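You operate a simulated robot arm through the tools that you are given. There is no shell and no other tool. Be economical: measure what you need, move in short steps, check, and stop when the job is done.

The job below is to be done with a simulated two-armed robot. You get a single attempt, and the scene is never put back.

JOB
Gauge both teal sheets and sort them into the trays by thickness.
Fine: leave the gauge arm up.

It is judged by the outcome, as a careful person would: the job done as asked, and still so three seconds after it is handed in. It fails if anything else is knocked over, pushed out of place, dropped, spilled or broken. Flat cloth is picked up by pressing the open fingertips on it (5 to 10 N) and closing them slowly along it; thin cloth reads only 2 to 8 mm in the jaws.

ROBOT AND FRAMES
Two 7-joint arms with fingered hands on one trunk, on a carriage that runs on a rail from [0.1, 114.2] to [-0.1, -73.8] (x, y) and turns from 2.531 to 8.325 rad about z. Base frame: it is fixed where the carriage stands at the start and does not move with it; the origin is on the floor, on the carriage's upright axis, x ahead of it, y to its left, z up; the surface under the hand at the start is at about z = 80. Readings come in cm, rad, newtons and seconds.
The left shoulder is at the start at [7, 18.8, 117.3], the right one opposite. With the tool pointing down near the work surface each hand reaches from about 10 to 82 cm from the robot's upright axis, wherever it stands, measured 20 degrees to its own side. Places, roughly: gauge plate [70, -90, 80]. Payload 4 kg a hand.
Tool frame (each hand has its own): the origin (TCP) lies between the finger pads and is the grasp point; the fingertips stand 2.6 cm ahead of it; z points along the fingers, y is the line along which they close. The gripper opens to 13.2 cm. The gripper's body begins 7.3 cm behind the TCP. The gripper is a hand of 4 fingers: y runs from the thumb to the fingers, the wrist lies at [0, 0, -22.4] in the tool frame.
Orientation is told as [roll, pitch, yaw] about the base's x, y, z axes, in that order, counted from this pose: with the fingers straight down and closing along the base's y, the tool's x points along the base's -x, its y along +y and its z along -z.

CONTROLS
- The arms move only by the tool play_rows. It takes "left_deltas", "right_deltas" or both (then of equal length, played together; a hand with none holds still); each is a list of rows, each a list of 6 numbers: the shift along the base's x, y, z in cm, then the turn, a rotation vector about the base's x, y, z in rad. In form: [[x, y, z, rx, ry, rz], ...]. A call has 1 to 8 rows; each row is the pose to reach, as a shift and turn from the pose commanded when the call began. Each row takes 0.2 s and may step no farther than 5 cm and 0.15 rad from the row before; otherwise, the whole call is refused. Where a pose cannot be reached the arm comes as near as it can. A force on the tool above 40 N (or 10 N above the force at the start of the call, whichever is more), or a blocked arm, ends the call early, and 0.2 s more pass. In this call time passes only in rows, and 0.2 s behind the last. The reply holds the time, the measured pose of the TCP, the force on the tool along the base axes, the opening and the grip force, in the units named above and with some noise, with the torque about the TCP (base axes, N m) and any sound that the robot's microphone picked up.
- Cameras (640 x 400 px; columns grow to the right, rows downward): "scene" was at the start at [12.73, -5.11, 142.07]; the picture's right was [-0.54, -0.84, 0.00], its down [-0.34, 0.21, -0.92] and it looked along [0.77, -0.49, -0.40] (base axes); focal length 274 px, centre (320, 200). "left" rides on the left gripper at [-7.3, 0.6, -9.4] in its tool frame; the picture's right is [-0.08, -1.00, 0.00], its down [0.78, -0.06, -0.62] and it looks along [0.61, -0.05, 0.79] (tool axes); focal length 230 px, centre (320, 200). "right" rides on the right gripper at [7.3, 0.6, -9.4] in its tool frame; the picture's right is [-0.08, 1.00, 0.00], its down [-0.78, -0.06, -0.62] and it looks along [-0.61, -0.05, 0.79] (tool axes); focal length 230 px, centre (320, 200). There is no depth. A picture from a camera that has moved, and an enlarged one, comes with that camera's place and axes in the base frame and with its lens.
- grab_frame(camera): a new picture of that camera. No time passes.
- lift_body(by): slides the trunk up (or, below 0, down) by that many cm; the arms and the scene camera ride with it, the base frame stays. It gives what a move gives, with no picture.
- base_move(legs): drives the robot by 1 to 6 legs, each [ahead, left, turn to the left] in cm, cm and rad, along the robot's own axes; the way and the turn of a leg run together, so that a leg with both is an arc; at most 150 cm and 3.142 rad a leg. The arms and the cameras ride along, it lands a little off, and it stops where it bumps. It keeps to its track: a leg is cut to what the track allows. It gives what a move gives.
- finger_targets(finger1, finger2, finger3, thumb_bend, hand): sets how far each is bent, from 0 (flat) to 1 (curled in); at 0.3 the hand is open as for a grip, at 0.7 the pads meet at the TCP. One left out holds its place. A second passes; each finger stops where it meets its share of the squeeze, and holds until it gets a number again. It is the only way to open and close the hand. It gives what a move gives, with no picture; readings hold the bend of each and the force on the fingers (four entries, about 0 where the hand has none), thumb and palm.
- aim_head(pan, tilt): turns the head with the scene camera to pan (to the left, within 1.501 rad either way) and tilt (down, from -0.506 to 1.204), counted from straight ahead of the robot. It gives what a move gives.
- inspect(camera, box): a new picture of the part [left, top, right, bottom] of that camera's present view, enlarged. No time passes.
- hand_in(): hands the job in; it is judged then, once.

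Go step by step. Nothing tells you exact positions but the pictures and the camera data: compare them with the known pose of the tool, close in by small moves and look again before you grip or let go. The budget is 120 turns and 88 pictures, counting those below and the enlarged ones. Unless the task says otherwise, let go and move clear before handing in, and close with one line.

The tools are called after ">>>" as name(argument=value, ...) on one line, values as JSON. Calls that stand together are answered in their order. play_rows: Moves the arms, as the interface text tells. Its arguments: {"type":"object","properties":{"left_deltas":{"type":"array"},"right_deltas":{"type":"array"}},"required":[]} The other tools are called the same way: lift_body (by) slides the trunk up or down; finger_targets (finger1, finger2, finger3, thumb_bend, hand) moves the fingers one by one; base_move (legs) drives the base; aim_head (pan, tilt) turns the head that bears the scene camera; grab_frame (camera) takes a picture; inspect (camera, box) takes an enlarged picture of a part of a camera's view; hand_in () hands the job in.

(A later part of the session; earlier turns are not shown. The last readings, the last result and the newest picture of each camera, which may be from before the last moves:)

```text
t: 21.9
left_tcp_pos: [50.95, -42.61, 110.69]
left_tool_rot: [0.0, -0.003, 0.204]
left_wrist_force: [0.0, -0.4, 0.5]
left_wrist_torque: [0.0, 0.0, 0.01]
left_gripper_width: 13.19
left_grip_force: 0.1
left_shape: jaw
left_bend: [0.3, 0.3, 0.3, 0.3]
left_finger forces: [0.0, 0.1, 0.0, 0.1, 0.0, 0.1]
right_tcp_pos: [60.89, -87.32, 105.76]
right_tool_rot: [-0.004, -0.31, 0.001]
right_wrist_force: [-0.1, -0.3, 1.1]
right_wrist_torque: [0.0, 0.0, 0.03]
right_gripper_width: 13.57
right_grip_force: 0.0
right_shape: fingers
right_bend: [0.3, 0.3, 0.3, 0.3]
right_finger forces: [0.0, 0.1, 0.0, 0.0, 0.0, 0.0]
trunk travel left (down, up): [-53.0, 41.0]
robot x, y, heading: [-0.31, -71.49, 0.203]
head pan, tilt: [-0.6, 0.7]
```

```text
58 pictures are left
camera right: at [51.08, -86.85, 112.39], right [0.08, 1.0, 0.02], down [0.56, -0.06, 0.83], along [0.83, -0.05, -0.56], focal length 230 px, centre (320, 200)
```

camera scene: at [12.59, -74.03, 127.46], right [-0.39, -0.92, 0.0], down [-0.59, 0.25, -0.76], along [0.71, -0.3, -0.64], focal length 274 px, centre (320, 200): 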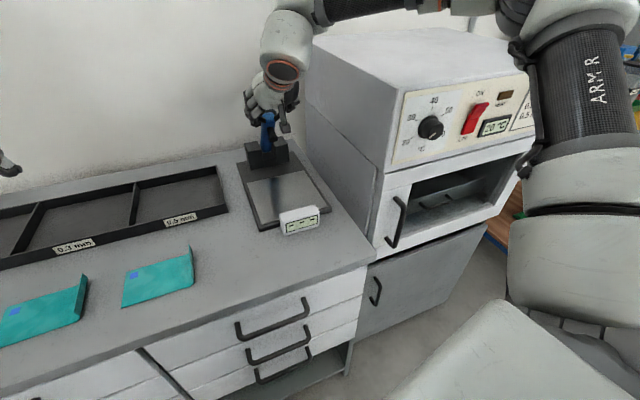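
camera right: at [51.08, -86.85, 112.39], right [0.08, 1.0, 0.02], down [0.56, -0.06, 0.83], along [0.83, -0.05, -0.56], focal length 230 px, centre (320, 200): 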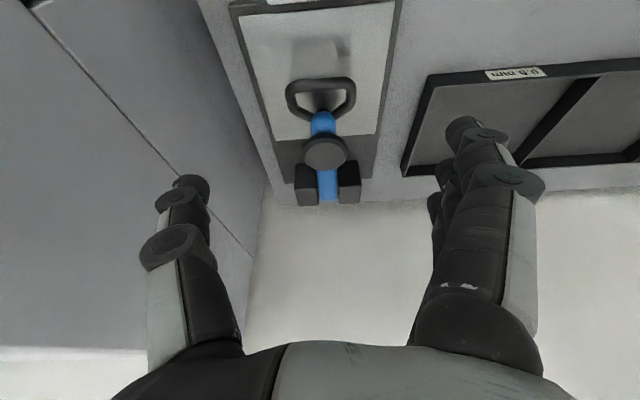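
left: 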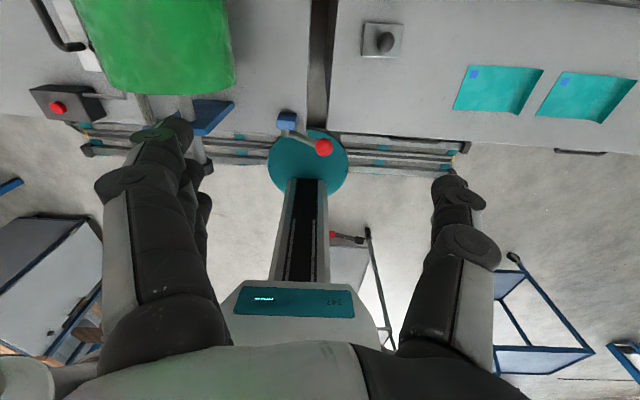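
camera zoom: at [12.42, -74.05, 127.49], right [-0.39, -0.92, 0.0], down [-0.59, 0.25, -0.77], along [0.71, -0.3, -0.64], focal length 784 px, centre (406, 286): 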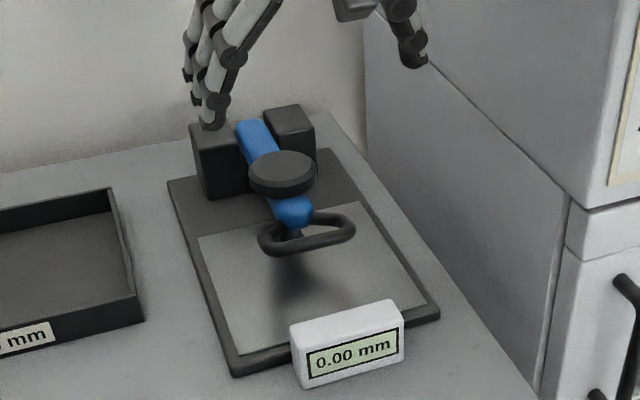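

The empty gauge reads 0.00 mm, so the zero is good, and the arm stays down by itself. The foot lands near [71,-87]. Now I regrip and raise the arm by the reverse path.

>>> play_rows(right_deltas=[[1.5, 0, -4, 0, 0, 0], [2.6, 0, -8, 0, 0, 0], [3.8, 0, -12, 0, 0, 0], [5, 0, -16, 0, 0, 0]])

>>> finger_targets(hand="right", finger1=0.5, finger2=0.5, finger3=0.5, thumb_bend=0.5)

>>> play_rows(right_deltas=[[0.9, 0, 3.4, 0, -0.1, 0], [2.8, 0, 6.9, 0, -0.2, 0], [5.4, 0, 9.9, 0, -0.3, 0], [8.8, 0, 12.6, 0, -0.4, 0], [12.7, 0, 14.5, 0, -0.52, 0], [16.1, 0, 15.4, 0, -0.64, 0], [19.7, 0, 15.7, 0, -0.77, 0], [23, 0, 15.4, 0, -0.9, 0]])

>>> grab_frame(camera="right")

>>> inspect(camera="scene", box=[220, 60, 360, 240])

```text
t: 22.9
left_tcp_pos: [51.15, -42.59, 110.49]
left_tool_rot: [-0.001, 0.001, 0.205]
left_wrist_force: [0.3, -0.3, 0.0]
left_wrist_torque: [0.0, 0.06, 0.01]
left_gripper_width: 13.19
left_grip_force: 0.1
left_shape: jaw
left_bend: [0.3, 0.3, 0.3, 0.3]
left_finger forces: [0.0, 0.0, 0.0, 0.1, 0.1, 0.0]
right_tcp_pos: [65.88, -87.28, 89.67]
right_tool_rot: [-0.004, -0.308, 0.0]
right_wrist_force: [0.4, -0.4, -0.1]
right_wrist_torque: [0.02, 0.01, 0.01]
right_gripper_width: 13.57
right_grip_force: 0.0
right_shape: fingers
right_bend: [0.3, 0.3, 0.3, 0.3]
right_finger forces: [0.1, 0.1, 0.0, 0.1, 0.1, 0.1]
trunk travel left (down, up): [-53.0, 41.0]
robot x, y, heading: [0.14, -71.56, 0.202]
head pan, tilt: [-0.6, 0.7]
```

```text
t: 23.9
left_tcp_pos: [51.03, -42.76, 110.65]
left_tool_rot: [0.0, 0.0, 0.204]
left_wrist_force: [-0.3, -0.1, 0.6]
left_wrist_torque: [-0.02, -0.02, 0.0]
left_gripper_width: 13.21
left_grip_force: 0.1
left_shape: jaw
left_bend: [0.3, 0.3, 0.3, 0.3]
left_finger forces: [0.0, 0.1, 0.0, 0.0, 0.0, 0.1]
right_tcp_pos: [65.83, -87.25, 89.74]
right_tool_rot: [-0.003, -0.311, 0.0]
right_wrist_force: [-1.1, -3.8, 2.4]
right_wrist_torque: [-0.1, 0.02, -0.05]
right_gripper_width: 7.78
right_grip_force: 3.5
right_shape: fingers
right_bend: [0.5, 0.47, 0.5, 0.48]
right_finger forces: [0.0, 1.9, 0.1, 0.1, 5.0, 0.0]
trunk travel left (down, up): [-53.0, 41.0]
robot x, y, heading: [-0.17, -71.47, 0.204]
head pan, tilt: [-0.6, 0.7]
```

```text
t: 25.7
left_tcp_pos: [51.12, -42.63, 110.57]
left_tool_rot: [0.001, 0.003, 0.206]
left_wrist_force: [-0.5, 0.0, -1.3]
left_wrist_torque: [0.04, 0.01, 0.0]
left_gripper_width: 13.2
left_grip_force: 0.1
left_shape: jaw
left_bend: [0.3, 0.3, 0.3, 0.3]
left_finger forces: [0.0, 0.0, 0.0, 0.1, 0.0, 0.0]
right_tcp_pos: [88.75, -87.52, 104.81]
right_tool_rot: [0.001, -1.209, -0.004]
right_wrist_force: [0.4, 0.0, -0.1]
right_wrist_torque: [0.01, -0.02, 0.0]
right_gripper_width: 7.17
right_grip_force: 0.0
right_shape: fingers
right_bend: [0.5, 0.5, 0.5, 0.5]
right_finger forces: [0.1, 0.0, 0.0, 0.1, 0.0, 0.1]
trunk travel left (down, up): [-53.0, 41.0]
robot x, y, heading: [-0.28, -71.46, 0.199]
head pan, tilt: [-0.6, 0.7]
```

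```text
57 pictures are left
camera right: at [77.58, -86.94, 101.35], right [0.03, 1.0, 0.07], down [-0.3, -0.06, 0.95], along [0.95, -0.05, 0.3], focal length 230 px, centre (320, 200)
```

right: 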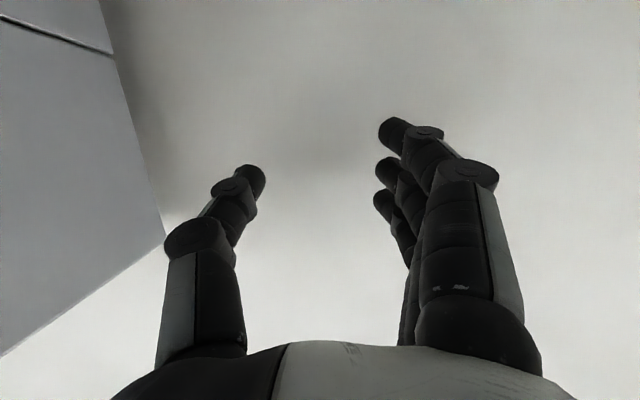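

```text
2.22 times, centred on (290, 150) of scene
camera zoom: at [12.7, -74.07, 127.46], right [-0.39, -0.92, 0.0], down [-0.59, 0.25, -0.76], along [0.7, -0.3, -0.64], focal length 610 px, centre (387, 311)
```

zoom: 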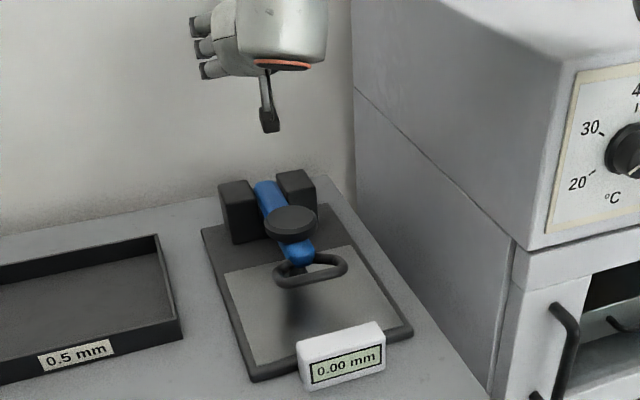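

The handle slipped out and the arm is still down. I go back and regrip a bit lower and more firmly.

>>> finger_targets(hand="right", finger1=0.3, finger2=0.3, finger3=0.3, thumb_bend=0.3)

>>> play_rows(right_deltas=[[-4, 0, 0.5, 0, 0.13, 0], [-8.5, 0, 0.5, 0, 0.26, 0], [-13, 0, 0, 0, 0.39, 0], [-17, 0, -0.5, 0, 0.52, 0], [-21, 0, -1.5, 0, 0.65, 0], [-24, 0.2, -4, 0, 0.78, 0], [-24.3, 0.2, -8, 0, 0.9, 0], [-23.8, 0.2, -12, 0, 0.9, 0]])

>>> play_rows(right_deltas=[[0.2, 0, -2.5, 0, 0, 0], [0.5, 0, -4.3, 0, 0, 0]])

>>> grab_frame(camera="right")

```text
t: 26.7
left_tcp_pos: [51.09, -42.59, 110.65]
left_tool_rot: [-0.001, 0.0, 0.204]
left_wrist_force: [-0.2, 0.6, 1.0]
left_wrist_torque: [-0.01, 0.0, 0.02]
left_gripper_width: 13.17
left_grip_force: 0.0
left_shape: jaw
left_bend: [0.3, 0.3, 0.3, 0.3]
left_finger forces: [0.1, 0.1, 0.0, 0.0, 0.0, 0.1]
right_tcp_pos: [88.83, -87.39, 105.07]
right_tool_rot: [-0.005, -1.208, -0.001]
right_wrist_force: [-1.0, 0.8, 0.5]
right_wrist_torque: [-0.01, 0.0, 0.03]
right_gripper_width: 13.57
right_grip_force: 0.1
right_shape: fingers
right_bend: [0.3, 0.3, 0.3, 0.3]
right_finger forces: [0.1, 0.0, 0.1, 0.0, 0.0, 0.1]
trunk travel left (down, up): [-53.0, 41.0]
robot x, y, heading: [0.11, -71.86, 0.201]
head pan, tilt: [-0.6, 0.7]
```

```text
t: 28.5
left_tcp_pos: [51.22, -42.61, 110.58]
left_tool_rot: [0.002, -0.001, 0.203]
left_wrist_force: [0.0, 0.7, -0.1]
left_wrist_torque: [0.02, 0.0, 0.0]
left_gripper_width: 13.2
left_grip_force: 0.1
left_shape: jaw
left_bend: [0.3, 0.3, 0.3, 0.3]
left_finger forces: [0.1, 0.1, 0.0, 0.0, 0.1, 0.0]
right_tcp_pos: [65.03, -87.15, 92.9]
right_tool_rot: [-0.005, -0.308, 0.002]
right_wrist_force: [-0.4, -0.4, -0.2]
right_wrist_torque: [-0.02, -0.04, 0.03]
right_gripper_width: 13.57
right_grip_force: 0.1
right_shape: fingers
right_bend: [0.3, 0.3, 0.3, 0.3]
right_finger forces: [0.0, 0.1, 0.0, 0.0, 0.0, 0.0]
trunk travel left (down, up): [-53.0, 41.0]
robot x, y, heading: [0.4, -71.64, 0.203]
head pan, tilt: [-0.6, 0.7]
```

```text
t: 29.1
left_tcp_pos: [51.04, -42.56, 110.64]
left_tool_rot: [0.001, 0.001, 0.204]
left_wrist_force: [-0.4, 0.1, 0.4]
left_wrist_torque: [0.02, 0.04, -0.01]
left_gripper_width: 13.17
left_grip_force: 0.0
left_shape: jaw
left_bend: [0.3, 0.3, 0.3, 0.3]
left_finger forces: [0.1, 0.0, 0.1, 0.0, 0.1, 0.1]
right_tcp_pos: [65.66, -87.31, 88.6]
right_tool_rot: [-0.004, -0.308, -0.001]
right_wrist_force: [-0.2, -0.2, -0.6]
right_wrist_torque: [-0.05, 0.0, 0.0]
right_gripper_width: 13.57
right_grip_force: 0.1
right_shape: fingers
right_bend: [0.3, 0.3, 0.3, 0.3]
right_finger forces: [0.0, 0.0, 0.0, 0.0, 0.1, 0.0]
trunk travel left (down, up): [-53.0, 41.0]
robot x, y, heading: [-0.56, -70.95, 0.203]
head pan, tilt: [-0.6, 0.7]
```

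```text
55 pictures are left
camera right: at [55.82, -86.71, 95.25], right [0.08, 1.0, 0.02], down [0.56, -0.06, 0.83], along [0.82, -0.05, -0.56], focal length 230 px, centre (320, 200)
```

right: 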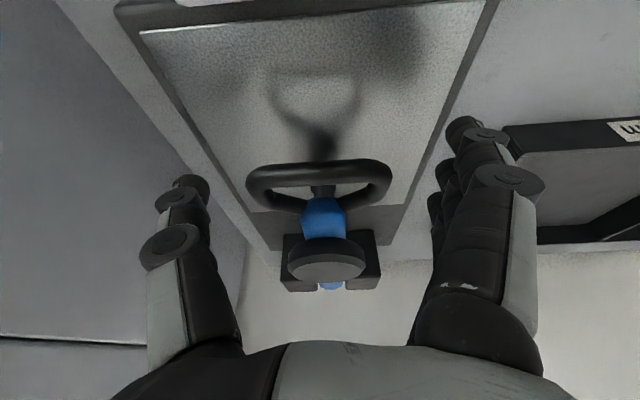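

The ring sits just under the TCP. I go down another 0.8 cm and grip more firmly.

>>> play_rows(right_deltas=[[-0.2, 0, -0.8, 0, 0, 0]])

>>> finger_targets(hand="right", finger1=0.65, finger2=0.65, finger3=0.65, thumb_bend=0.65)

>>> play_rows(right_deltas=[[0.3, 0, 1.7, 0, -0.04, 0], [0.9, 0, 3.4, 0, -0.08, 0], [1.7, 0, 5.2, 0, -0.12, 0]])

>>> grab_frame(camera="right")

```text
t: 29.5
left_tcp_pos: [51.16, -42.51, 110.63]
left_tool_rot: [0.0, -0.001, 0.206]
left_wrist_force: [-0.4, -0.4, -0.1]
left_wrist_torque: [0.0, -0.03, 0.01]
left_gripper_width: 13.18
left_grip_force: 0.1
left_shape: jaw
left_bend: [0.3, 0.3, 0.3, 0.3]
left_finger forces: [0.0, 0.0, 0.0, 0.1, 0.0, 0.0]
right_tcp_pos: [65.5, -87.23, 87.73]
right_tool_rot: [-0.003, -0.31, 0.0]
right_wrist_force: [-0.5, 0.2, -0.2]
right_wrist_torque: [-0.01, 0.02, 0.01]
right_gripper_width: 13.62
right_grip_force: 0.1
right_shape: fingers
right_bend: [0.3, 0.3, 0.3, 0.3]
right_finger forces: [0.0, 0.1, 0.0, 0.0, 0.0, 0.0]
trunk travel left (down, up): [-53.0, 41.0]
robot x, y, heading: [0.04, -71.47, 0.201]
head pan, tilt: [-0.6, 0.7]
```

```text
t: 30.5
left_tcp_pos: [51.02, -42.68, 110.55]
left_tool_rot: [0.002, -0.002, 0.204]
left_wrist_force: [-0.4, 0.4, 0.7]
left_wrist_torque: [-0.01, 0.04, -0.03]
left_gripper_width: 13.19
left_grip_force: 0.1
left_shape: jaw
left_bend: [0.3, 0.3, 0.3, 0.3]
left_finger forces: [0.0, 0.0, 0.0, 0.0, 0.0, 0.0]
right_tcp_pos: [65.38, -87.36, 87.9]
right_tool_rot: [-0.004, -0.307, 0.0]
right_wrist_force: [-1.8, -10.0, -0.8]
right_wrist_torque: [-0.04, -0.01, 0.03]
right_gripper_width: 5.29
right_grip_force: 22.2
right_shape: fingers
right_bend: [0.65, 0.51, 0.47, 0.55]
right_finger forces: [0.0, 9.3, 7.3, 0.0, 27.4, 0.1]
trunk travel left (down, up): [-53.0, 41.0]
robot x, y, heading: [0.17, -71.75, 0.204]
head pan, tilt: [-0.6, 0.7]
```

```text
t: 31.3
left_tcp_pos: [50.6, -42.73, 110.84]
left_tool_rot: [-0.001, -0.005, 0.201]
left_wrist_force: [-0.4, -0.2, -0.1]
left_wrist_torque: [0.02, 0.04, 0.0]
left_gripper_width: 13.19
left_grip_force: 0.2
left_shape: jaw
left_bend: [0.3, 0.3, 0.3, 0.3]
left_finger forces: [0.0, 0.0, 0.0, 0.0, 0.0, 0.0]
right_tcp_pos: [66.77, -87.41, 93.4]
right_tool_rot: [-0.001, -0.434, -0.002]
right_wrist_force: [-31.2, -12.8, 8.4]
right_wrist_torque: [-0.5, 0.38, -0.03]
right_gripper_width: 5.29
right_grip_force: 24.1
right_shape: fingers
right_bend: [0.65, 0.52, 0.48, 0.56]
right_finger forces: [0.1, 13.3, 4.6, 0.0, 30.2, 0.0]
trunk travel left (down, up): [-53.0, 41.0]
robot x, y, heading: [0.11, -71.74, 0.206]
head pan, tilt: [-0.6, 0.7]
```

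```text
54 pictures are left
camera right: at [56.17, -86.78, 98.81], right [0.07, 1.0, 0.03], down [0.45, -0.06, 0.89], along [0.89, -0.05, -0.46], focal length 230 px, centre (320, 200)
```

right: 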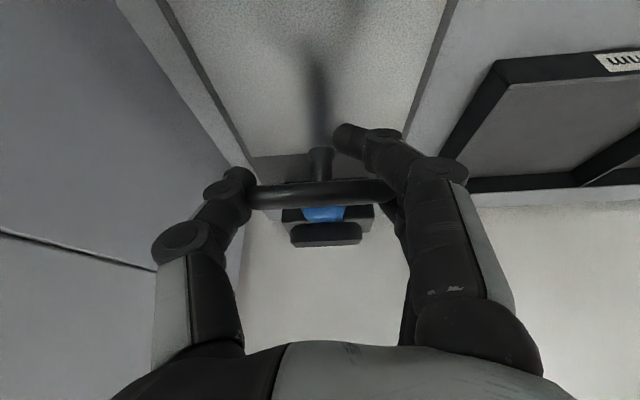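

The firm grip lifts the arm. The sideways load shows I'm slightly off the arc, so I correct that and continue in a short run.

>>> play_rows(right_deltas=[[-0.3, 0, 1.7, 0, -0.05, 0], [0.1, 0, 3.5, 0, -0.1, 0], [2.2, 0, 7, 0, -0.22, 0]])

>>> inspect(camera="scene", box=[220, 60, 360, 240])

```text
t: 32.1
left_tcp_pos: [51.29, -42.67, 110.39]
left_tool_rot: [0.002, 0.001, 0.204]
left_wrist_force: [0.4, 1.3, 0.5]
left_wrist_torque: [-0.03, -0.03, 0.0]
left_gripper_width: 13.2
left_grip_force: 0.1
left_shape: jaw
left_bend: [0.3, 0.3, 0.3, 0.3]
left_finger forces: [0.0, 0.0, 0.1, 0.0, 0.1, 0.0]
right_tcp_pos: [69.5, -87.15, 100.02]
right_tool_rot: [0.0, -0.648, -0.003]
right_wrist_force: [5.8, -6.2, -7.1]
right_wrist_torque: [0.43, -0.02, -1.28]
right_gripper_width: 4.05
right_grip_force: 20.8
right_shape: fingers
right_bend: [0.65, 0.57, 0.5, 0.59]
right_finger forces: [0.0, 3.4, 20.9, 0.0, 16.9, 0.1]
trunk travel left (down, up): [-53.0, 41.0]
robot x, y, heading: [-0.19, -71.69, 0.202]
head pan, tilt: [-0.6, 0.7]
```

```text
2.22 times, centred on (290, 150) of scene
camera zoom: at [12.86, -74.13, 127.43], right [-0.39, -0.92, 0.0], down [-0.6, 0.25, -0.76], along [0.7, -0.3, -0.65], focal length 610 px, centre (387, 311)
```

zoom: 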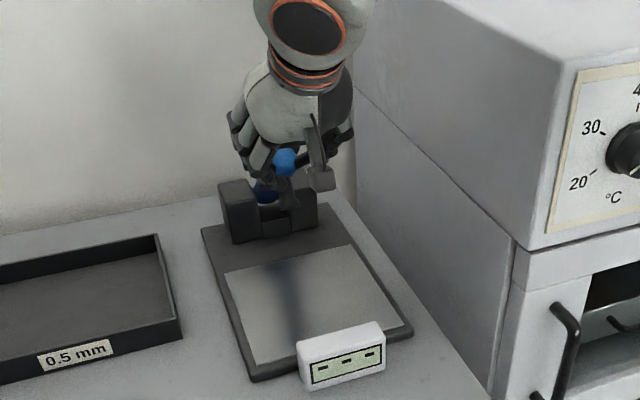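

The arm is past 35° and rising. I continue to upright.

>>> play_rows(right_deltas=[[3.3, 0, 3.0, 0, -0.1, 0], [6.9, 0, 5.3, 0, -0.2, 0], [10.9, 0, 6.7, 0, -0.3, 0], [15, 0, 7.1, 0, -0.4, 0], [18.6, 0, 6.8, 0, -0.5, 0]])

>>> grab_frame(camera="right")

>>> inspect(camera="scene", box=[220, 60, 360, 240])

```text
t: 33.3
left_tcp_pos: [51.26, -42.59, 110.59]
left_tool_rot: [-0.001, 0.001, 0.204]
left_wrist_force: [0.8, -0.2, -0.2]
left_wrist_torque: [-0.01, 0.0, 0.04]
left_gripper_width: 13.19
left_grip_force: 0.0
left_shape: jaw
left_bend: [0.3, 0.3, 0.3, 0.3]
left_finger forces: [0.0, 0.1, 0.1, 0.0, 0.1, 0.0]
right_tcp_pos: [87.93, -87.14, 107.09]
right_tool_rot: [-0.002, -1.15, -0.003]
right_wrist_force: [0.8, 0.0, 0.5]
right_wrist_torque: [-0.03, 0.01, -0.01]
right_gripper_width: 2.69
right_grip_force: 0.1
right_shape: fingers
right_bend: [0.65, 0.6, 0.56, 0.64]
right_finger forces: [0.0, 0.0, 0.0, 0.1, 0.0, 0.0]
trunk travel left (down, up): [-53.0, 41.0]
robot x, y, heading: [0.2, -71.62, 0.201]
head pan, tilt: [-0.6, 0.7]
```

```text
52 pictures are left
camera right: at [76.51, -86.59, 104.16], right [0.04, 1.0, 0.07], down [-0.24, -0.06, 0.97], along [0.97, -0.05, 0.24], focal length 230 px, centre (320, 200)
```

right: 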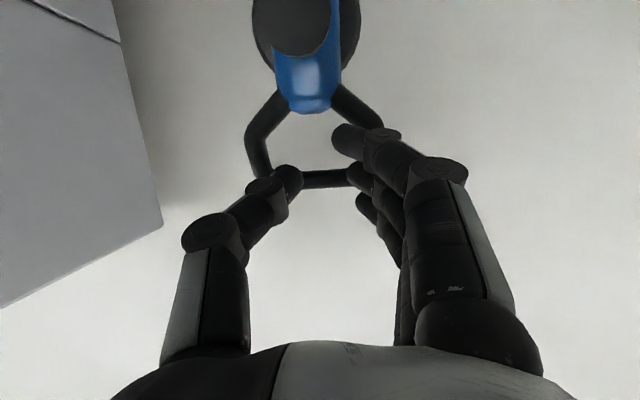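

```text
2.22 times, centred on (290, 150) of scene
camera zoom: at [12.67, -74.07, 127.47], right [-0.39, -0.92, 0.0], down [-0.59, 0.25, -0.76], along [0.7, -0.3, -0.64], focal length 610 px, centre (387, 311)
```

zoom: 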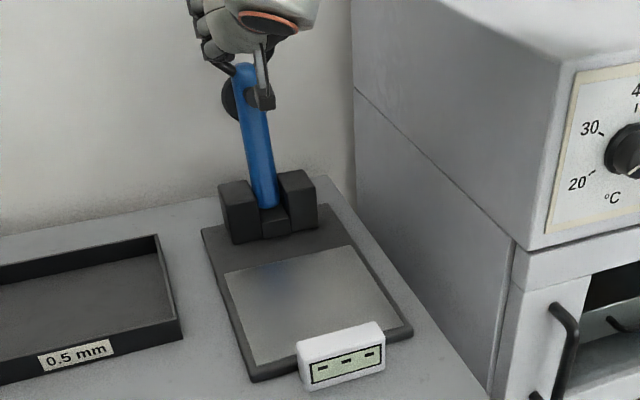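

The arm is upright again. I back straight off, level the hand and head toward sheet A's curled edge. I also move the left hand out of the way.

>>> play_rows(right_deltas=[[-4, 0, 0.5, 0, 0.1, 0], [-8, 0, 1, 0, 0.24, 0], [-12, 0.5, 2, 0, 0.38, 0], [-16, 2, 3, 0, 0.52, 0], [-20, 4.5, 3, 0, 0.66, 0], [-24, 7, 3, 0, 0.8, 0], [-28, 9.5, 3, 0, 0.94, 0], [-30, 13.5, 2, 0, 1.08, 0]], left_deltas=[[0, 4, 1, 0, 0, 0], [0, 8, 2, 0, 0, 0], [0, 12, 3, 0, 0, 0], [0, 16, 4, 0, 0, 0], [-2, 20, 5, 0, 0, 0], [-4, 24, 5, 0, 0, 0], [-6, 28, 5, 0, 0, 0], [-8, 30, 5, 0, 0, 0]])

>>> finger_targets(hand="right", finger1=0.3, finger2=0.3, finger3=0.3, thumb_bend=0.3)

>>> play_rows(right_deltas=[[0, 4, -2, 0, 0.07, 0], [0, 7, -4, 0, 0.07, 0], [0, 9, -6, 0, 0.07, 0]])

>>> aim_head(pan=-0.2, tilt=0.8)

>>> grab_frame(camera="right")

>>> grab_frame(camera="scene")

```text
t: 35.1
left_tcp_pos: [42.62, -12.67, 115.8]
left_tool_rot: [-0.001, -0.002, 0.203]
left_wrist_force: [-0.5, 0.7, -0.4]
left_wrist_torque: [-0.01, -0.01, 0.02]
left_gripper_width: 13.2
left_grip_force: 0.1
left_shape: jaw
left_bend: [0.3, 0.3, 0.3, 0.3]
left_finger forces: [0.0, 0.0, 0.1, 0.0, 0.0, 0.1]
right_tcp_pos: [56.71, -80.03, 111.44]
right_tool_rot: [-0.003, -0.068, 0.0]
right_wrist_force: [0.2, 0.0, 1.3]
right_wrist_torque: [0.01, -0.02, -0.01]
right_gripper_width: 2.66
right_grip_force: 0.1
right_shape: fingers
right_bend: [0.65, 0.6, 0.56, 0.64]
right_finger forces: [0.0, 0.0, 0.0, 0.1, 0.0, 0.0]
right hand out of reach, approached as far as the arm can: row 7, 8
trunk travel left (down, up): [-53.0, 41.0]
robot x, y, heading: [0.08, -71.75, 0.205]
head pan, tilt: [-0.6, 0.7]
```

```text
t: 36.1
left_tcp_pos: [42.84, -12.5, 115.67]
left_tool_rot: [-0.001, 0.0, 0.205]
left_wrist_force: [-0.7, 0.2, 0.2]
left_wrist_torque: [0.0, 0.03, -0.02]
left_gripper_width: 13.19
left_grip_force: 0.0
left_shape: jaw
left_bend: [0.3, 0.3, 0.3, 0.3]
left_finger forces: [0.0, 0.0, 0.0, 0.1, 0.1, 0.0]
right_tcp_pos: [56.91, -80.05, 111.27]
right_tool_rot: [-0.001, -0.069, 0.0]
right_wrist_force: [0.1, 0.2, -0.4]
right_wrist_torque: [0.03, -0.01, 0.01]
right_gripper_width: 13.58
right_grip_force: 0.1
right_shape: fingers
right_bend: [0.3, 0.3, 0.3, 0.3]
right_finger forces: [0.0, 0.0, 0.0, 0.0, 0.0, 0.1]
trunk travel left (down, up): [-53.0, 41.0]
robot x, y, heading: [-0.3, -71.59, 0.201]
head pan, tilt: [-0.6, 0.7]
```

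```text
t: 36.9
left_tcp_pos: [42.77, -12.44, 115.73]
left_tool_rot: [0.0, -0.002, 0.204]
left_wrist_force: [0.2, -0.5, 0.3]
left_wrist_torque: [-0.02, 0.0, 0.01]
left_gripper_width: 13.22
left_grip_force: 0.0
left_shape: jaw
left_bend: [0.3, 0.3, 0.3, 0.3]
left_finger forces: [0.0, 0.1, 0.1, 0.0, 0.0, 0.1]
right_tcp_pos: [55.28, -77.04, 105.36]
right_tool_rot: [-0.003, 0.002, 0.0]
right_wrist_force: [1.7, 0.0, -0.3]
right_wrist_torque: [-0.04, -0.01, -0.01]
right_gripper_width: 13.63
right_grip_force: 0.1
right_shape: fingers
right_bend: [0.3, 0.3, 0.3, 0.3]
right_finger forces: [0.0, 0.1, 0.1, 0.1, 0.0, 0.1]
right hand out of reach, approached as far as the arm can: row 1, 2, 3
trunk travel left (down, up): [-53.0, 41.0]
robot x, y, heading: [-0.4, -71.8, 0.206]
head pan, tilt: [-0.6, 0.7]
```

```text
t: 37.8
left_tcp_pos: [42.89, -12.57, 115.69]
left_tool_rot: [0.0, -0.001, 0.205]
left_wrist_force: [0.2, -0.2, -0.8]
left_wrist_torque: [0.01, -0.01, 0.01]
left_gripper_width: 13.17
left_grip_force: 0.0
left_shape: jaw
left_bend: [0.3, 0.3, 0.3, 0.3]
left_finger forces: [0.1, 0.0, 0.0, 0.0, 0.0, 0.0]
right_tcp_pos: [55.33, -77.2, 105.31]
right_tool_rot: [-0.003, 0.003, -0.001]
right_wrist_force: [-0.1, -1.0, 0.0]
right_wrist_torque: [-0.01, 0.0, 0.02]
right_gripper_width: 13.61
right_grip_force: 0.0
right_shape: fingers
right_bend: [0.3, 0.3, 0.3, 0.3]
right_finger forces: [0.0, 0.0, 0.1, 0.0, 0.1, 0.0]
trunk travel left (down, up): [-53.0, 41.0]
robot x, y, heading: [-0.13, -71.55, 0.203]
head pan, tilt: [-0.201, 0.799]
```

```text
50 pictures are left
camera right: at [48.04, -76.59, 114.69], right [0.08, 1.0, 0.0], down [0.79, -0.06, 0.62], along [0.61, -0.05, -0.79], focal length 230 px, centre (320, 200)
```

right: 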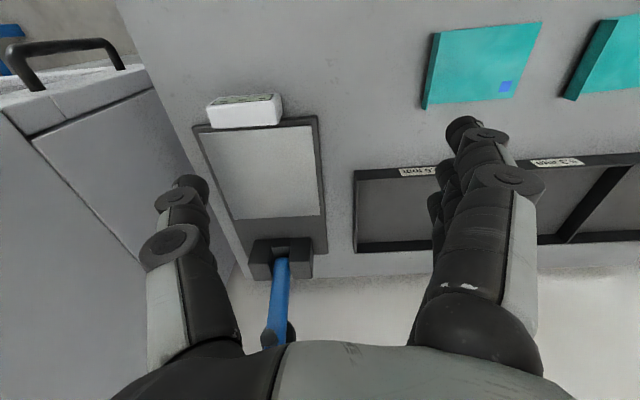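

```text
49 pictures are left
camera scene: at [12.81, -70.76, 126.65], right [0.0, -1.0, 0.0], down [-0.72, 0.0, -0.7], along [0.7, 0.0, -0.72], focal length 274 px, centre (320, 200)
```

scene: 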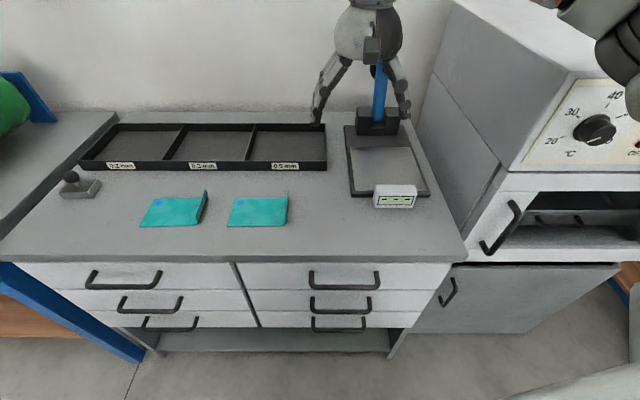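

The right arm is at an awkward limit here. Driving left about 23 cm while turning back to straight would bring the hand right over sheet A's lip without moving the arm.

>>> base_move(legs=[[0, 23.5, -0.2]])

>>> grab_frame(camera="right")

>>> grab_frame(camera="scene")

```text
t: 39.6
left_tcp_pos: [53.79, 1.19, 115.65]
left_tool_rot: [-0.001, 0.0, 0.001]
left_wrist_force: [0.3, 0.2, -0.2]
left_wrist_torque: [0.0, 0.0, -0.02]
left_gripper_width: 13.2
left_grip_force: 0.1
left_shape: jaw
left_bend: [0.3, 0.3, 0.3, 0.3]
left_finger forces: [0.0, 0.1, 0.0, 0.0, 0.0, 0.1]
right_tcp_pos: [53.12, -64.65, 105.28]
right_tool_rot: [-0.004, 0.003, -0.2]
right_wrist_force: [0.5, -0.6, -0.2]
right_wrist_torque: [0.03, -0.03, 0.0]
right_gripper_width: 13.58
right_grip_force: 0.1
right_shape: fingers
right_bend: [0.3, 0.3, 0.3, 0.3]
right_finger forces: [0.1, 0.0, 0.0, 0.1, 0.0, 0.0]
trunk travel left (down, up): [-53.0, 41.0]
robot x, y, heading: [-0.48, -48.09, 0.003]
head pan, tilt: [-0.201, 0.799]
```

```text
48 pictures are left
camera right: at [46.12, -62.67, 114.68], right [0.27, 0.96, 0.0], down [0.76, -0.21, 0.62], along [0.59, -0.17, -0.79], focal length 230 px, centre (320, 200)
```

right: 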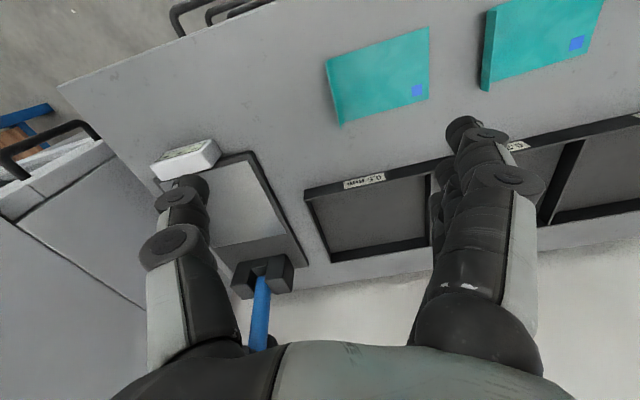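

```text
47 pictures are left
camera scene: at [12.78, -49.93, 126.65], right [-0.2, -0.98, 0.0], down [-0.7, 0.14, -0.7], along [0.68, -0.14, -0.72], focal length 274 px, centre (320, 200)
```

scene: 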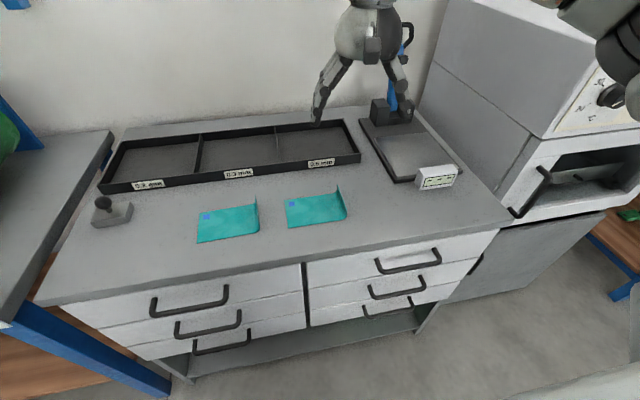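

Sheet A spans about x 50–59, y -63.5 to -50.5, with its lip at y ≈ -63.3. I square up the hand, partly close it, and descend over the lip.

>>> play_rows(right_deltas=[[0.4, 0.6, -4, 0, 0, 0.1], [0.9, 1.2, -8, 0, 0, 0.2], [0.9, 1.2, -12, 0, 0, 0.2]])

>>> finger_targets(hand="right", finger1=0.5, finger2=0.5, finger3=0.5, thumb_bend=0.5)

>>> grab_frame(camera="right")

>>> inspect(camera="scene", box=[240, 120, 400, 240])

```text
t: 40.4
left_tcp_pos: [53.88, 1.16, 115.66]
left_tool_rot: [0.001, 0.001, 0.002]
left_wrist_force: [-0.4, -0.7, 0.3]
left_wrist_torque: [0.0, -0.01, -0.02]
left_gripper_width: 13.17
left_grip_force: 0.2
left_shape: jaw
left_bend: [0.3, 0.3, 0.3, 0.3]
left_finger forces: [0.0, 0.0, 0.1, 0.0, 0.1, 0.0]
right_tcp_pos: [54.07, -63.41, 93.34]
right_tool_rot: [0.0, -0.003, -0.001]
right_wrist_force: [0.5, -0.5, -0.1]
right_wrist_torque: [-0.03, -0.02, 0.02]
right_gripper_width: 13.63
right_grip_force: 0.2
right_shape: fingers
right_bend: [0.3, 0.3, 0.3, 0.3]
right_finger forces: [0.1, 0.0, 0.0, 0.0, 0.1, 0.1]
trunk travel left (down, up): [-53.0, 41.0]
robot x, y, heading: [-0.15, -48.5, -0.003]
head pan, tilt: [-0.201, 0.799]
```

```text
t: 41.4
left_tcp_pos: [53.88, 1.17, 115.61]
left_tool_rot: [0.0, 0.002, 0.002]
left_wrist_force: [0.1, 0.5, 0.4]
left_wrist_torque: [0.03, -0.02, 0.03]
left_gripper_width: 13.2
left_grip_force: 0.0
left_shape: jaw
left_bend: [0.3, 0.3, 0.3, 0.3]
left_finger forces: [0.1, 0.1, 0.1, 0.0, 0.0, 0.0]
right_tcp_pos: [54.04, -63.44, 93.39]
right_tool_rot: [0.001, -0.001, -0.002]
right_wrist_force: [-0.5, 0.6, -0.6]
right_wrist_torque: [0.0, 0.01, -0.03]
right_gripper_width: 7.16
right_grip_force: 0.1
right_shape: fingers
right_bend: [0.5, 0.5, 0.5, 0.5]
right_finger forces: [0.0, 0.0, 0.0, 0.0, 0.1, 0.0]
trunk travel left (down, up): [-53.0, 41.0]
robot x, y, heading: [0.05, -48.2, 0.006]
head pan, tilt: [-0.201, 0.799]
```

```text
46 pictures are left
camera right: at [46.75, -62.87, 102.66], right [0.08, 1.0, 0.0], down [0.78, -0.06, 0.62], along [0.61, -0.05, -0.79], focal length 230 px, centre (320, 200)
```

right: 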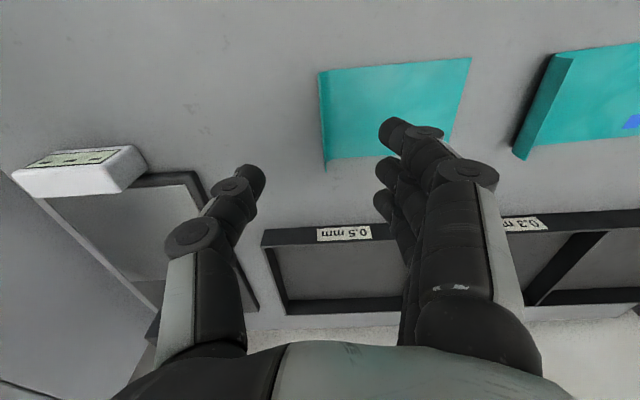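

```text
3.33 times, centred on (320, 180) of scene
camera zoom: at [12.77, -49.9, 126.65], right [-0.2, -0.98, 0.0], down [-0.7, 0.14, -0.7], along [0.68, -0.14, -0.72], focal length 914 px, centre (320, 267)
```

zoom: 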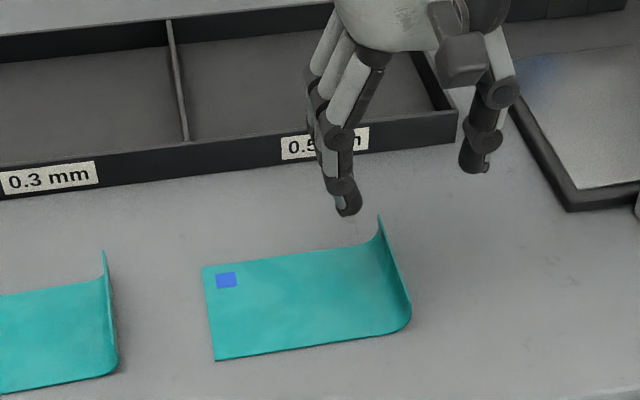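

The lip is centred at [53.7,-63.3], between the half-closed fingers. I descend.

>>> play_rows(right_deltas=[[-0.2, 0.1, -4, 0, 0, 0], [-0.3, 0.1, -8, 0, 0, 0], [-0.3, 0.1, -9.7, 0, 0, 0]])

>>> grab_frame(camera="right")

>>> inspect(camera="scene", box=[240, 120, 400, 240])

```text
t: 42.2
left_tcp_pos: [53.91, 1.05, 115.66]
left_tool_rot: [-0.001, 0.002, 0.002]
left_wrist_force: [0.7, -0.3, 0.0]
left_wrist_torque: [-0.02, 0.01, -0.03]
left_gripper_width: 13.18
left_grip_force: 0.0
left_shape: jaw
left_bend: [0.3, 0.3, 0.3, 0.3]
left_finger forces: [0.0, 0.0, 0.1, 0.0, 0.0, 0.1]
right_tcp_pos: [53.04, -64.84, 84.11]
right_tool_rot: [-0.002, 0.001, 0.0]
right_wrist_force: [-0.9, -0.7, -0.7]
right_wrist_torque: [0.0, -0.02, 0.0]
right_gripper_width: 7.11
right_grip_force: 0.0
right_shape: fingers
right_bend: [0.5, 0.5, 0.5, 0.5]
right_finger forces: [0.0, 0.0, 0.0, 0.1, 0.0, 0.1]
right hand out of reach, approached as far as the arm can: row 1, 2, 3
trunk travel left (down, up): [-53.0, 41.0]
robot x, y, heading: [0.08, -48.03, 0.0]
head pan, tilt: [-0.201, 0.799]
```

```text
44 pictures are left
camera right: at [45.76, -64.31, 93.49], right [0.08, 1.0, 0.0], down [0.78, -0.06, 0.62], along [0.61, -0.05, -0.79], focal length 230 px, centre (320, 200)
```

right: 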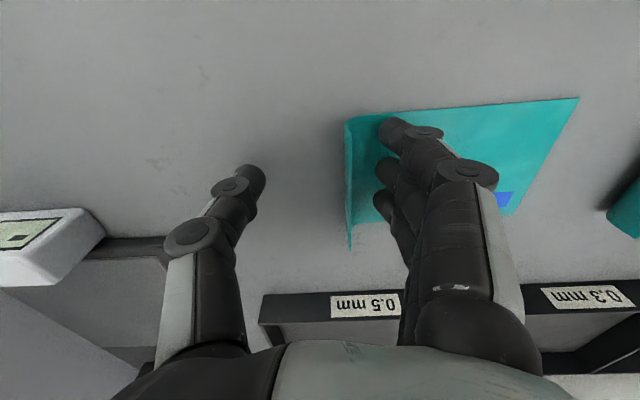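

```text
3.33 times, centred on (320, 180) of scene
camera zoom: at [12.78, -49.9, 126.65], right [-0.2, -0.98, 0.0], down [-0.7, 0.14, -0.7], along [0.68, -0.14, -0.72], focal length 914 px, centre (320, 267)
```

zoom: 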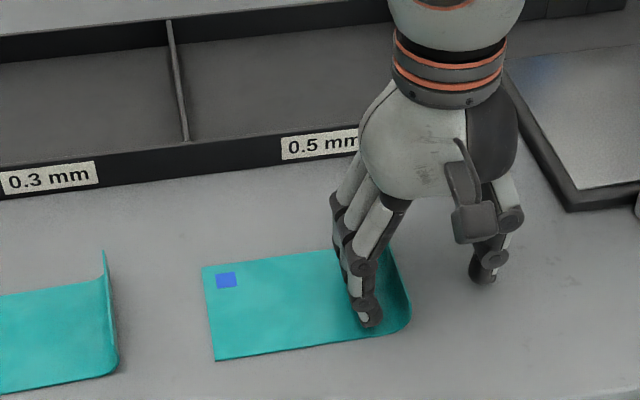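

The lip is between the fingers and thumb, nearer the fingers. I close in steps, thumb first.

>>> finger_targets(hand="right", finger1=0.55, finger2=0.55, finger3=0.55, thumb_bend=0.7)

>>> finger_targets(hand="right", finger1=0.75, finger2=0.75, finger3=0.75, thumb_bend=0.75)

>>> inspect(camera="scene", box=[240, 120, 400, 240])

>>> grab_frame(camera="right")

```text
t: 43.2
left_tcp_pos: [53.8, 1.1, 115.73]
left_tool_rot: [0.0, 0.0, 0.001]
left_wrist_force: [0.2, -0.6, 0.4]
left_wrist_torque: [0.02, 0.02, 0.0]
left_gripper_width: 13.2
left_grip_force: 0.1
left_shape: jaw
left_bend: [0.3, 0.3, 0.3, 0.3]
left_finger forces: [0.0, 0.1, 0.0, 0.1, 0.0, 0.0]
right_tcp_pos: [53.08, -64.82, 84.24]
right_tool_rot: [0.0, 0.0, -0.003]
right_wrist_force: [-0.1, -0.4, 0.5]
right_wrist_torque: [0.0, -0.05, 0.01]
right_gripper_width: 3.39
right_grip_force: 0.0
right_shape: fingers
right_bend: [0.55, 0.55, 0.55, 0.7]
right_finger forces: [0.0, 0.0, 0.0, 0.0, 0.1, 0.0]
trunk travel left (down, up): [-53.0, 41.0]
robot x, y, heading: [0.34, -48.19, 0.002]
head pan, tilt: [-0.201, 0.799]
```

```text
t: 44.2
left_tcp_pos: [53.86, 1.06, 115.63]
left_tool_rot: [-0.001, -0.001, 0.002]
left_wrist_force: [-0.4, -0.9, 0.2]
left_wrist_torque: [0.0, 0.0, -0.01]
left_gripper_width: 13.18
left_grip_force: 0.1
left_shape: jaw
left_bend: [0.3, 0.3, 0.3, 0.3]
left_finger forces: [0.0, 0.1, 0.1, 0.1, 0.0, 0.0]
right_tcp_pos: [52.96, -64.85, 84.22]
right_tool_rot: [-0.001, -0.001, -0.001]
right_wrist_force: [-1.1, -0.5, 0.0]
right_wrist_torque: [-0.02, 0.01, -0.01]
right_gripper_width: 1.33
right_grip_force: 12.6
right_shape: fingers
right_bend: [0.72, 0.72, 0.72, 0.74]
right_finger forces: [4.2, 4.1, 4.4, 0.1, 12.7, 0.0]
trunk travel left (down, up): [-53.0, 41.0]
robot x, y, heading: [-0.24, -48.09, 0.0]
head pan, tilt: [-0.201, 0.799]
```

```text
3.33 times, centred on (320, 180) of scene
camera zoom: at [12.78, -49.9, 126.65], right [-0.2, -0.98, 0.0], down [-0.7, 0.14, -0.7], along [0.68, -0.14, -0.72], focal length 914 px, centre (320, 267)
```

zoom: 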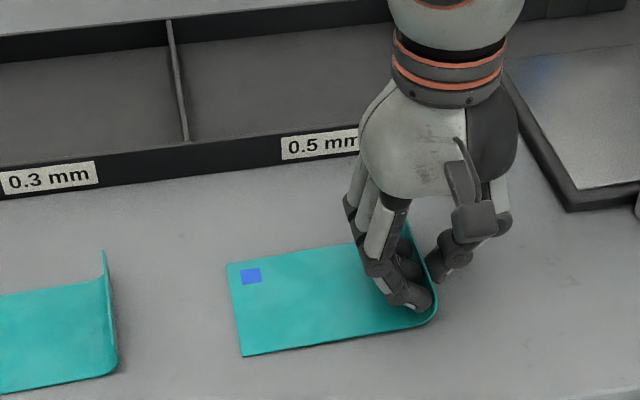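

```text
41 pictures are left
camera right: at [45.76, -64.3, 93.53], right [0.08, 1.0, 0.0], down [0.78, -0.06, 0.62], along [0.61, -0.05, -0.79], focal length 230 px, centre (320, 200)
```

right: 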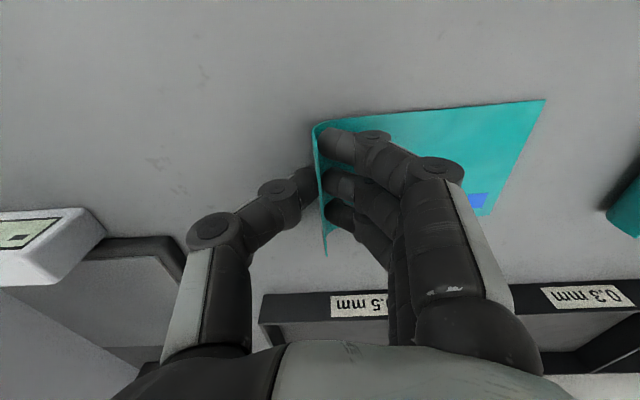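

The lip is gripped at 12.6 N. I lift it and look at how the sheet hangs.

>>> play_rows(right_deltas=[[0, -0.5, 3, 0, 0, 0], [0, -1, 7, 0, 0, 0], [0, -2, 11, 0, 0, 0], [0, -3, 15, 0, 0, 0], [0, -4, 19, 0, 0, 0]])

>>> grab_frame(camera="scene")

```text
t: 45.4
left_tcp_pos: [53.7, 1.11, 115.64]
left_tool_rot: [-0.001, 0.0, 0.002]
left_wrist_force: [0.0, 0.0, -1.0]
left_wrist_torque: [0.01, -0.03, 0.02]
left_gripper_width: 13.21
left_grip_force: 0.0
left_shape: jaw
left_bend: [0.3, 0.3, 0.3, 0.3]
left_finger forces: [0.1, 0.0, 0.0, 0.0, 0.1, 0.0]
right_tcp_pos: [52.63, -69.01, 103.1]
right_tool_rot: [-0.004, 0.002, 0.0]
right_wrist_force: [-0.1, 0.4, 0.5]
right_wrist_torque: [-0.02, -0.03, 0.0]
right_gripper_width: 1.33
right_grip_force: 12.6
right_shape: fingers
right_bend: [0.72, 0.72, 0.72, 0.74]
right_finger forces: [4.1, 4.1, 4.3, 0.0, 12.6, 0.0]
trunk travel left (down, up): [-53.0, 41.0]
robot x, y, heading: [-0.19, -48.32, -0.0]
head pan, tilt: [-0.201, 0.799]
```

```text
40 pictures are left
camera scene: at [12.7, -49.9, 126.66], right [-0.2, -0.98, 0.0], down [-0.7, 0.14, -0.7], along [0.68, -0.14, -0.72], focal length 274 px, centre (320, 200)
```

scene: 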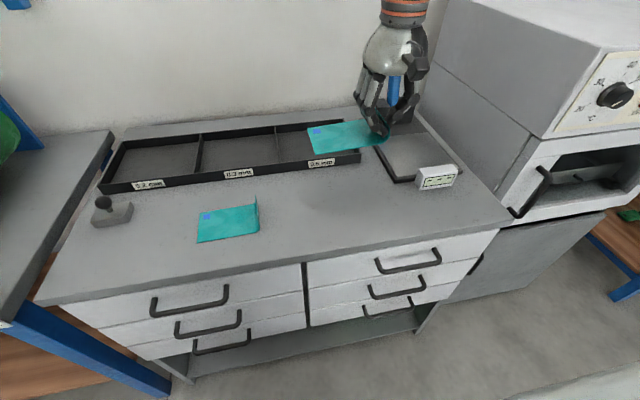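

The sheet is stiff enough to stay flat in the grip, so laying it down just means lowering it. I drive back to the gauge stance with the hand held high.

>>> base_move(legs=[[0, -23.5, 0.2]])

>>> play_rows(right_deltas=[[1, -1, 0, 0, 0, -0.14], [2, -2, 0, 0, 0, -0.28], [3, -3, 0, 0, 0, -0.42], [4, -4, 0, 0, 0, -0.56], [5, -5, 0, 0, 0, -0.7], [5, -6, 0, 0, 0, -0.84], [5, -8, 0, 0, 0, -0.98]])

>>> aim_head(pan=-0.5, tilt=0.7)

>>> grab_frame(camera="scene")

```text
t: 47.1
left_tcp_pos: [43.12, -12.28, 115.68]
left_tool_rot: [0.002, -0.001, 0.201]
left_wrist_force: [-0.3, 0.1, -0.4]
left_wrist_torque: [0.0, -0.02, -0.02]
left_gripper_width: 13.2
left_grip_force: 0.1
left_shape: jaw
left_bend: [0.3, 0.3, 0.3, 0.3]
left_finger forces: [0.0, 0.1, 0.0, 0.0, 0.0, 0.0]
right_tcp_pos: [55.79, -81.4, 103.1]
right_tool_rot: [-0.002, 0.002, 0.195]
right_wrist_force: [-0.1, -0.7, -0.5]
right_wrist_torque: [-0.03, 0.0, 0.01]
right_gripper_width: 1.33
right_grip_force: 12.2
right_shape: fingers
right_bend: [0.72, 0.72, 0.72, 0.74]
right_finger forces: [4.2, 4.1, 4.3, 0.0, 12.6, 0.1]
trunk travel left (down, up): [-53.0, 41.0]
robot x, y, heading: [0.09, -71.57, 0.197]
head pan, tilt: [-0.201, 0.799]
```

```text
t: 48.7
left_tcp_pos: [43.05, -12.43, 115.66]
left_tool_rot: [0.0, 0.001, 0.201]
left_wrist_force: [-0.4, -0.2, 0.4]
left_wrist_torque: [-0.01, 0.01, 0.05]
left_gripper_width: 13.19
left_grip_force: 0.1
left_shape: jaw
left_bend: [0.3, 0.3, 0.3, 0.3]
left_finger forces: [0.0, 0.0, 0.1, 0.1, 0.0, 0.0]
right_tcp_pos: [60.79, -89.43, 103.01]
right_tool_rot: [-0.005, 0.002, -0.785]
right_wrist_force: [-0.9, 0.5, -0.2]
right_wrist_torque: [0.01, 0.03, 0.02]
right_gripper_width: 1.3
right_grip_force: 12.3
right_shape: fingers
right_bend: [0.72, 0.72, 0.72, 0.73]
right_finger forces: [4.3, 4.0, 4.2, 0.0, 12.4, 0.0]
trunk travel left (down, up): [-53.0, 41.0]
robot x, y, heading: [-0.18, -71.15, 0.198]
head pan, tilt: [-0.201, 0.799]
```

```text
t: 49.5
left_tcp_pos: [43.08, -12.41, 115.62]
left_tool_rot: [0.0, 0.0, 0.199]
left_wrist_force: [-0.6, 0.4, -0.3]
left_wrist_torque: [0.03, -0.03, -0.01]
left_gripper_width: 13.19
left_grip_force: 0.0
left_shape: jaw
left_bend: [0.3, 0.3, 0.3, 0.3]
left_finger forces: [0.0, 0.1, 0.0, 0.0, 0.0, 0.0]
right_tcp_pos: [60.68, -89.44, 103.12]
right_tool_rot: [-0.004, 0.002, -0.783]
right_wrist_force: [0.0, -1.0, -0.8]
right_wrist_torque: [0.01, 0.05, -0.01]
right_gripper_width: 1.32
right_grip_force: 12.0
right_shape: fingers
right_bend: [0.72, 0.72, 0.72, 0.73]
right_finger forces: [4.2, 4.0, 4.1, 0.0, 12.4, 0.0]
trunk travel left (down, up): [-53.0, 41.0]
robot x, y, heading: [-0.3, -71.58, 0.201]
head pan, tilt: [-0.499, 0.7]
```

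```text
39 pictures are left
camera scene: at [12.87, -72.97, 127.47], right [-0.29, -0.96, 0.0], down [-0.62, 0.19, -0.76], along [0.73, -0.23, -0.64], focal length 274 px, centre (320, 200)
```

scene: 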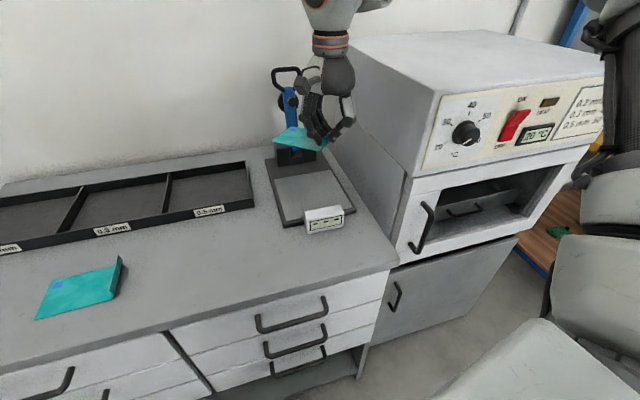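

Sheet A is held over the gauge at 45°. I lower it, move forward, then set it down on the plate.

>>> play_rows(right_deltas=[[0, 0, -4, 0, 0, 0], [1, -0.3, -8, 0, 0, 0], [3.3, -1, -11.5, 0, 0, 0], [5.7, -2, -13.5, 0, 0, 0]])

>>> grab_frame(camera="right")

>>> inspect(camera="scene", box=[220, 80, 400, 260])

```text
t: 50.5
left_tcp_pos: [43.09, -12.44, 115.5]
left_tool_rot: [0.0, -0.001, 0.202]
left_wrist_force: [-0.4, 0.7, 0.4]
left_wrist_torque: [-0.01, 0.0, 0.01]
left_gripper_width: 13.18
left_grip_force: 0.2
left_shape: jaw
left_bend: [0.3, 0.3, 0.3, 0.3]
left_finger forces: [0.0, 0.0, 0.0, 0.0, 0.0, 0.0]
right_tcp_pos: [66.87, -91.35, 89.58]
right_tool_rot: [-0.002, 0.002, -0.782]
right_wrist_force: [-0.3, -0.5, -0.8]
right_wrist_torque: [-0.01, 0.01, -0.01]
right_gripper_width: 1.34
right_grip_force: 12.0
right_shape: fingers
right_bend: [0.73, 0.72, 0.73, 0.73]
right_finger forces: [4.1, 3.9, 4.2, 0.0, 12.0, 0.1]
trunk travel left (down, up): [-53.0, 41.0]
robot x, y, heading: [0.15, -71.5, 0.198]
head pan, tilt: [-0.499, 0.7]
```

```text
38 pictures are left
camera right: at [62.12, -85.91, 98.9], right [0.76, 0.65, 0.0], down [0.52, -0.6, 0.61], along [0.4, -0.47, -0.79], focal length 230 px, centre (320, 200)
```

right: 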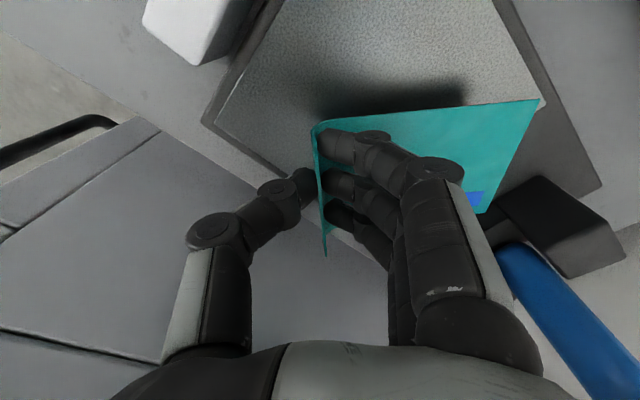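

```text
2.22 times, centred on (310, 170) of scene
camera zoom: at [12.95, -73.03, 127.47], right [-0.29, -0.96, 0.0], down [-0.62, 0.19, -0.76], along [0.73, -0.23, -0.64], focal length 610 px, centre (342, 267)
```

zoom: 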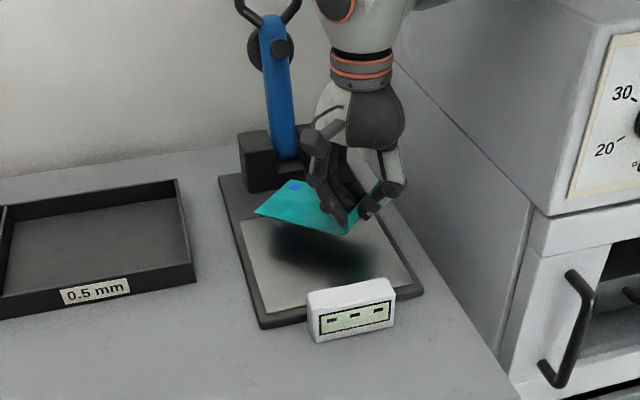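

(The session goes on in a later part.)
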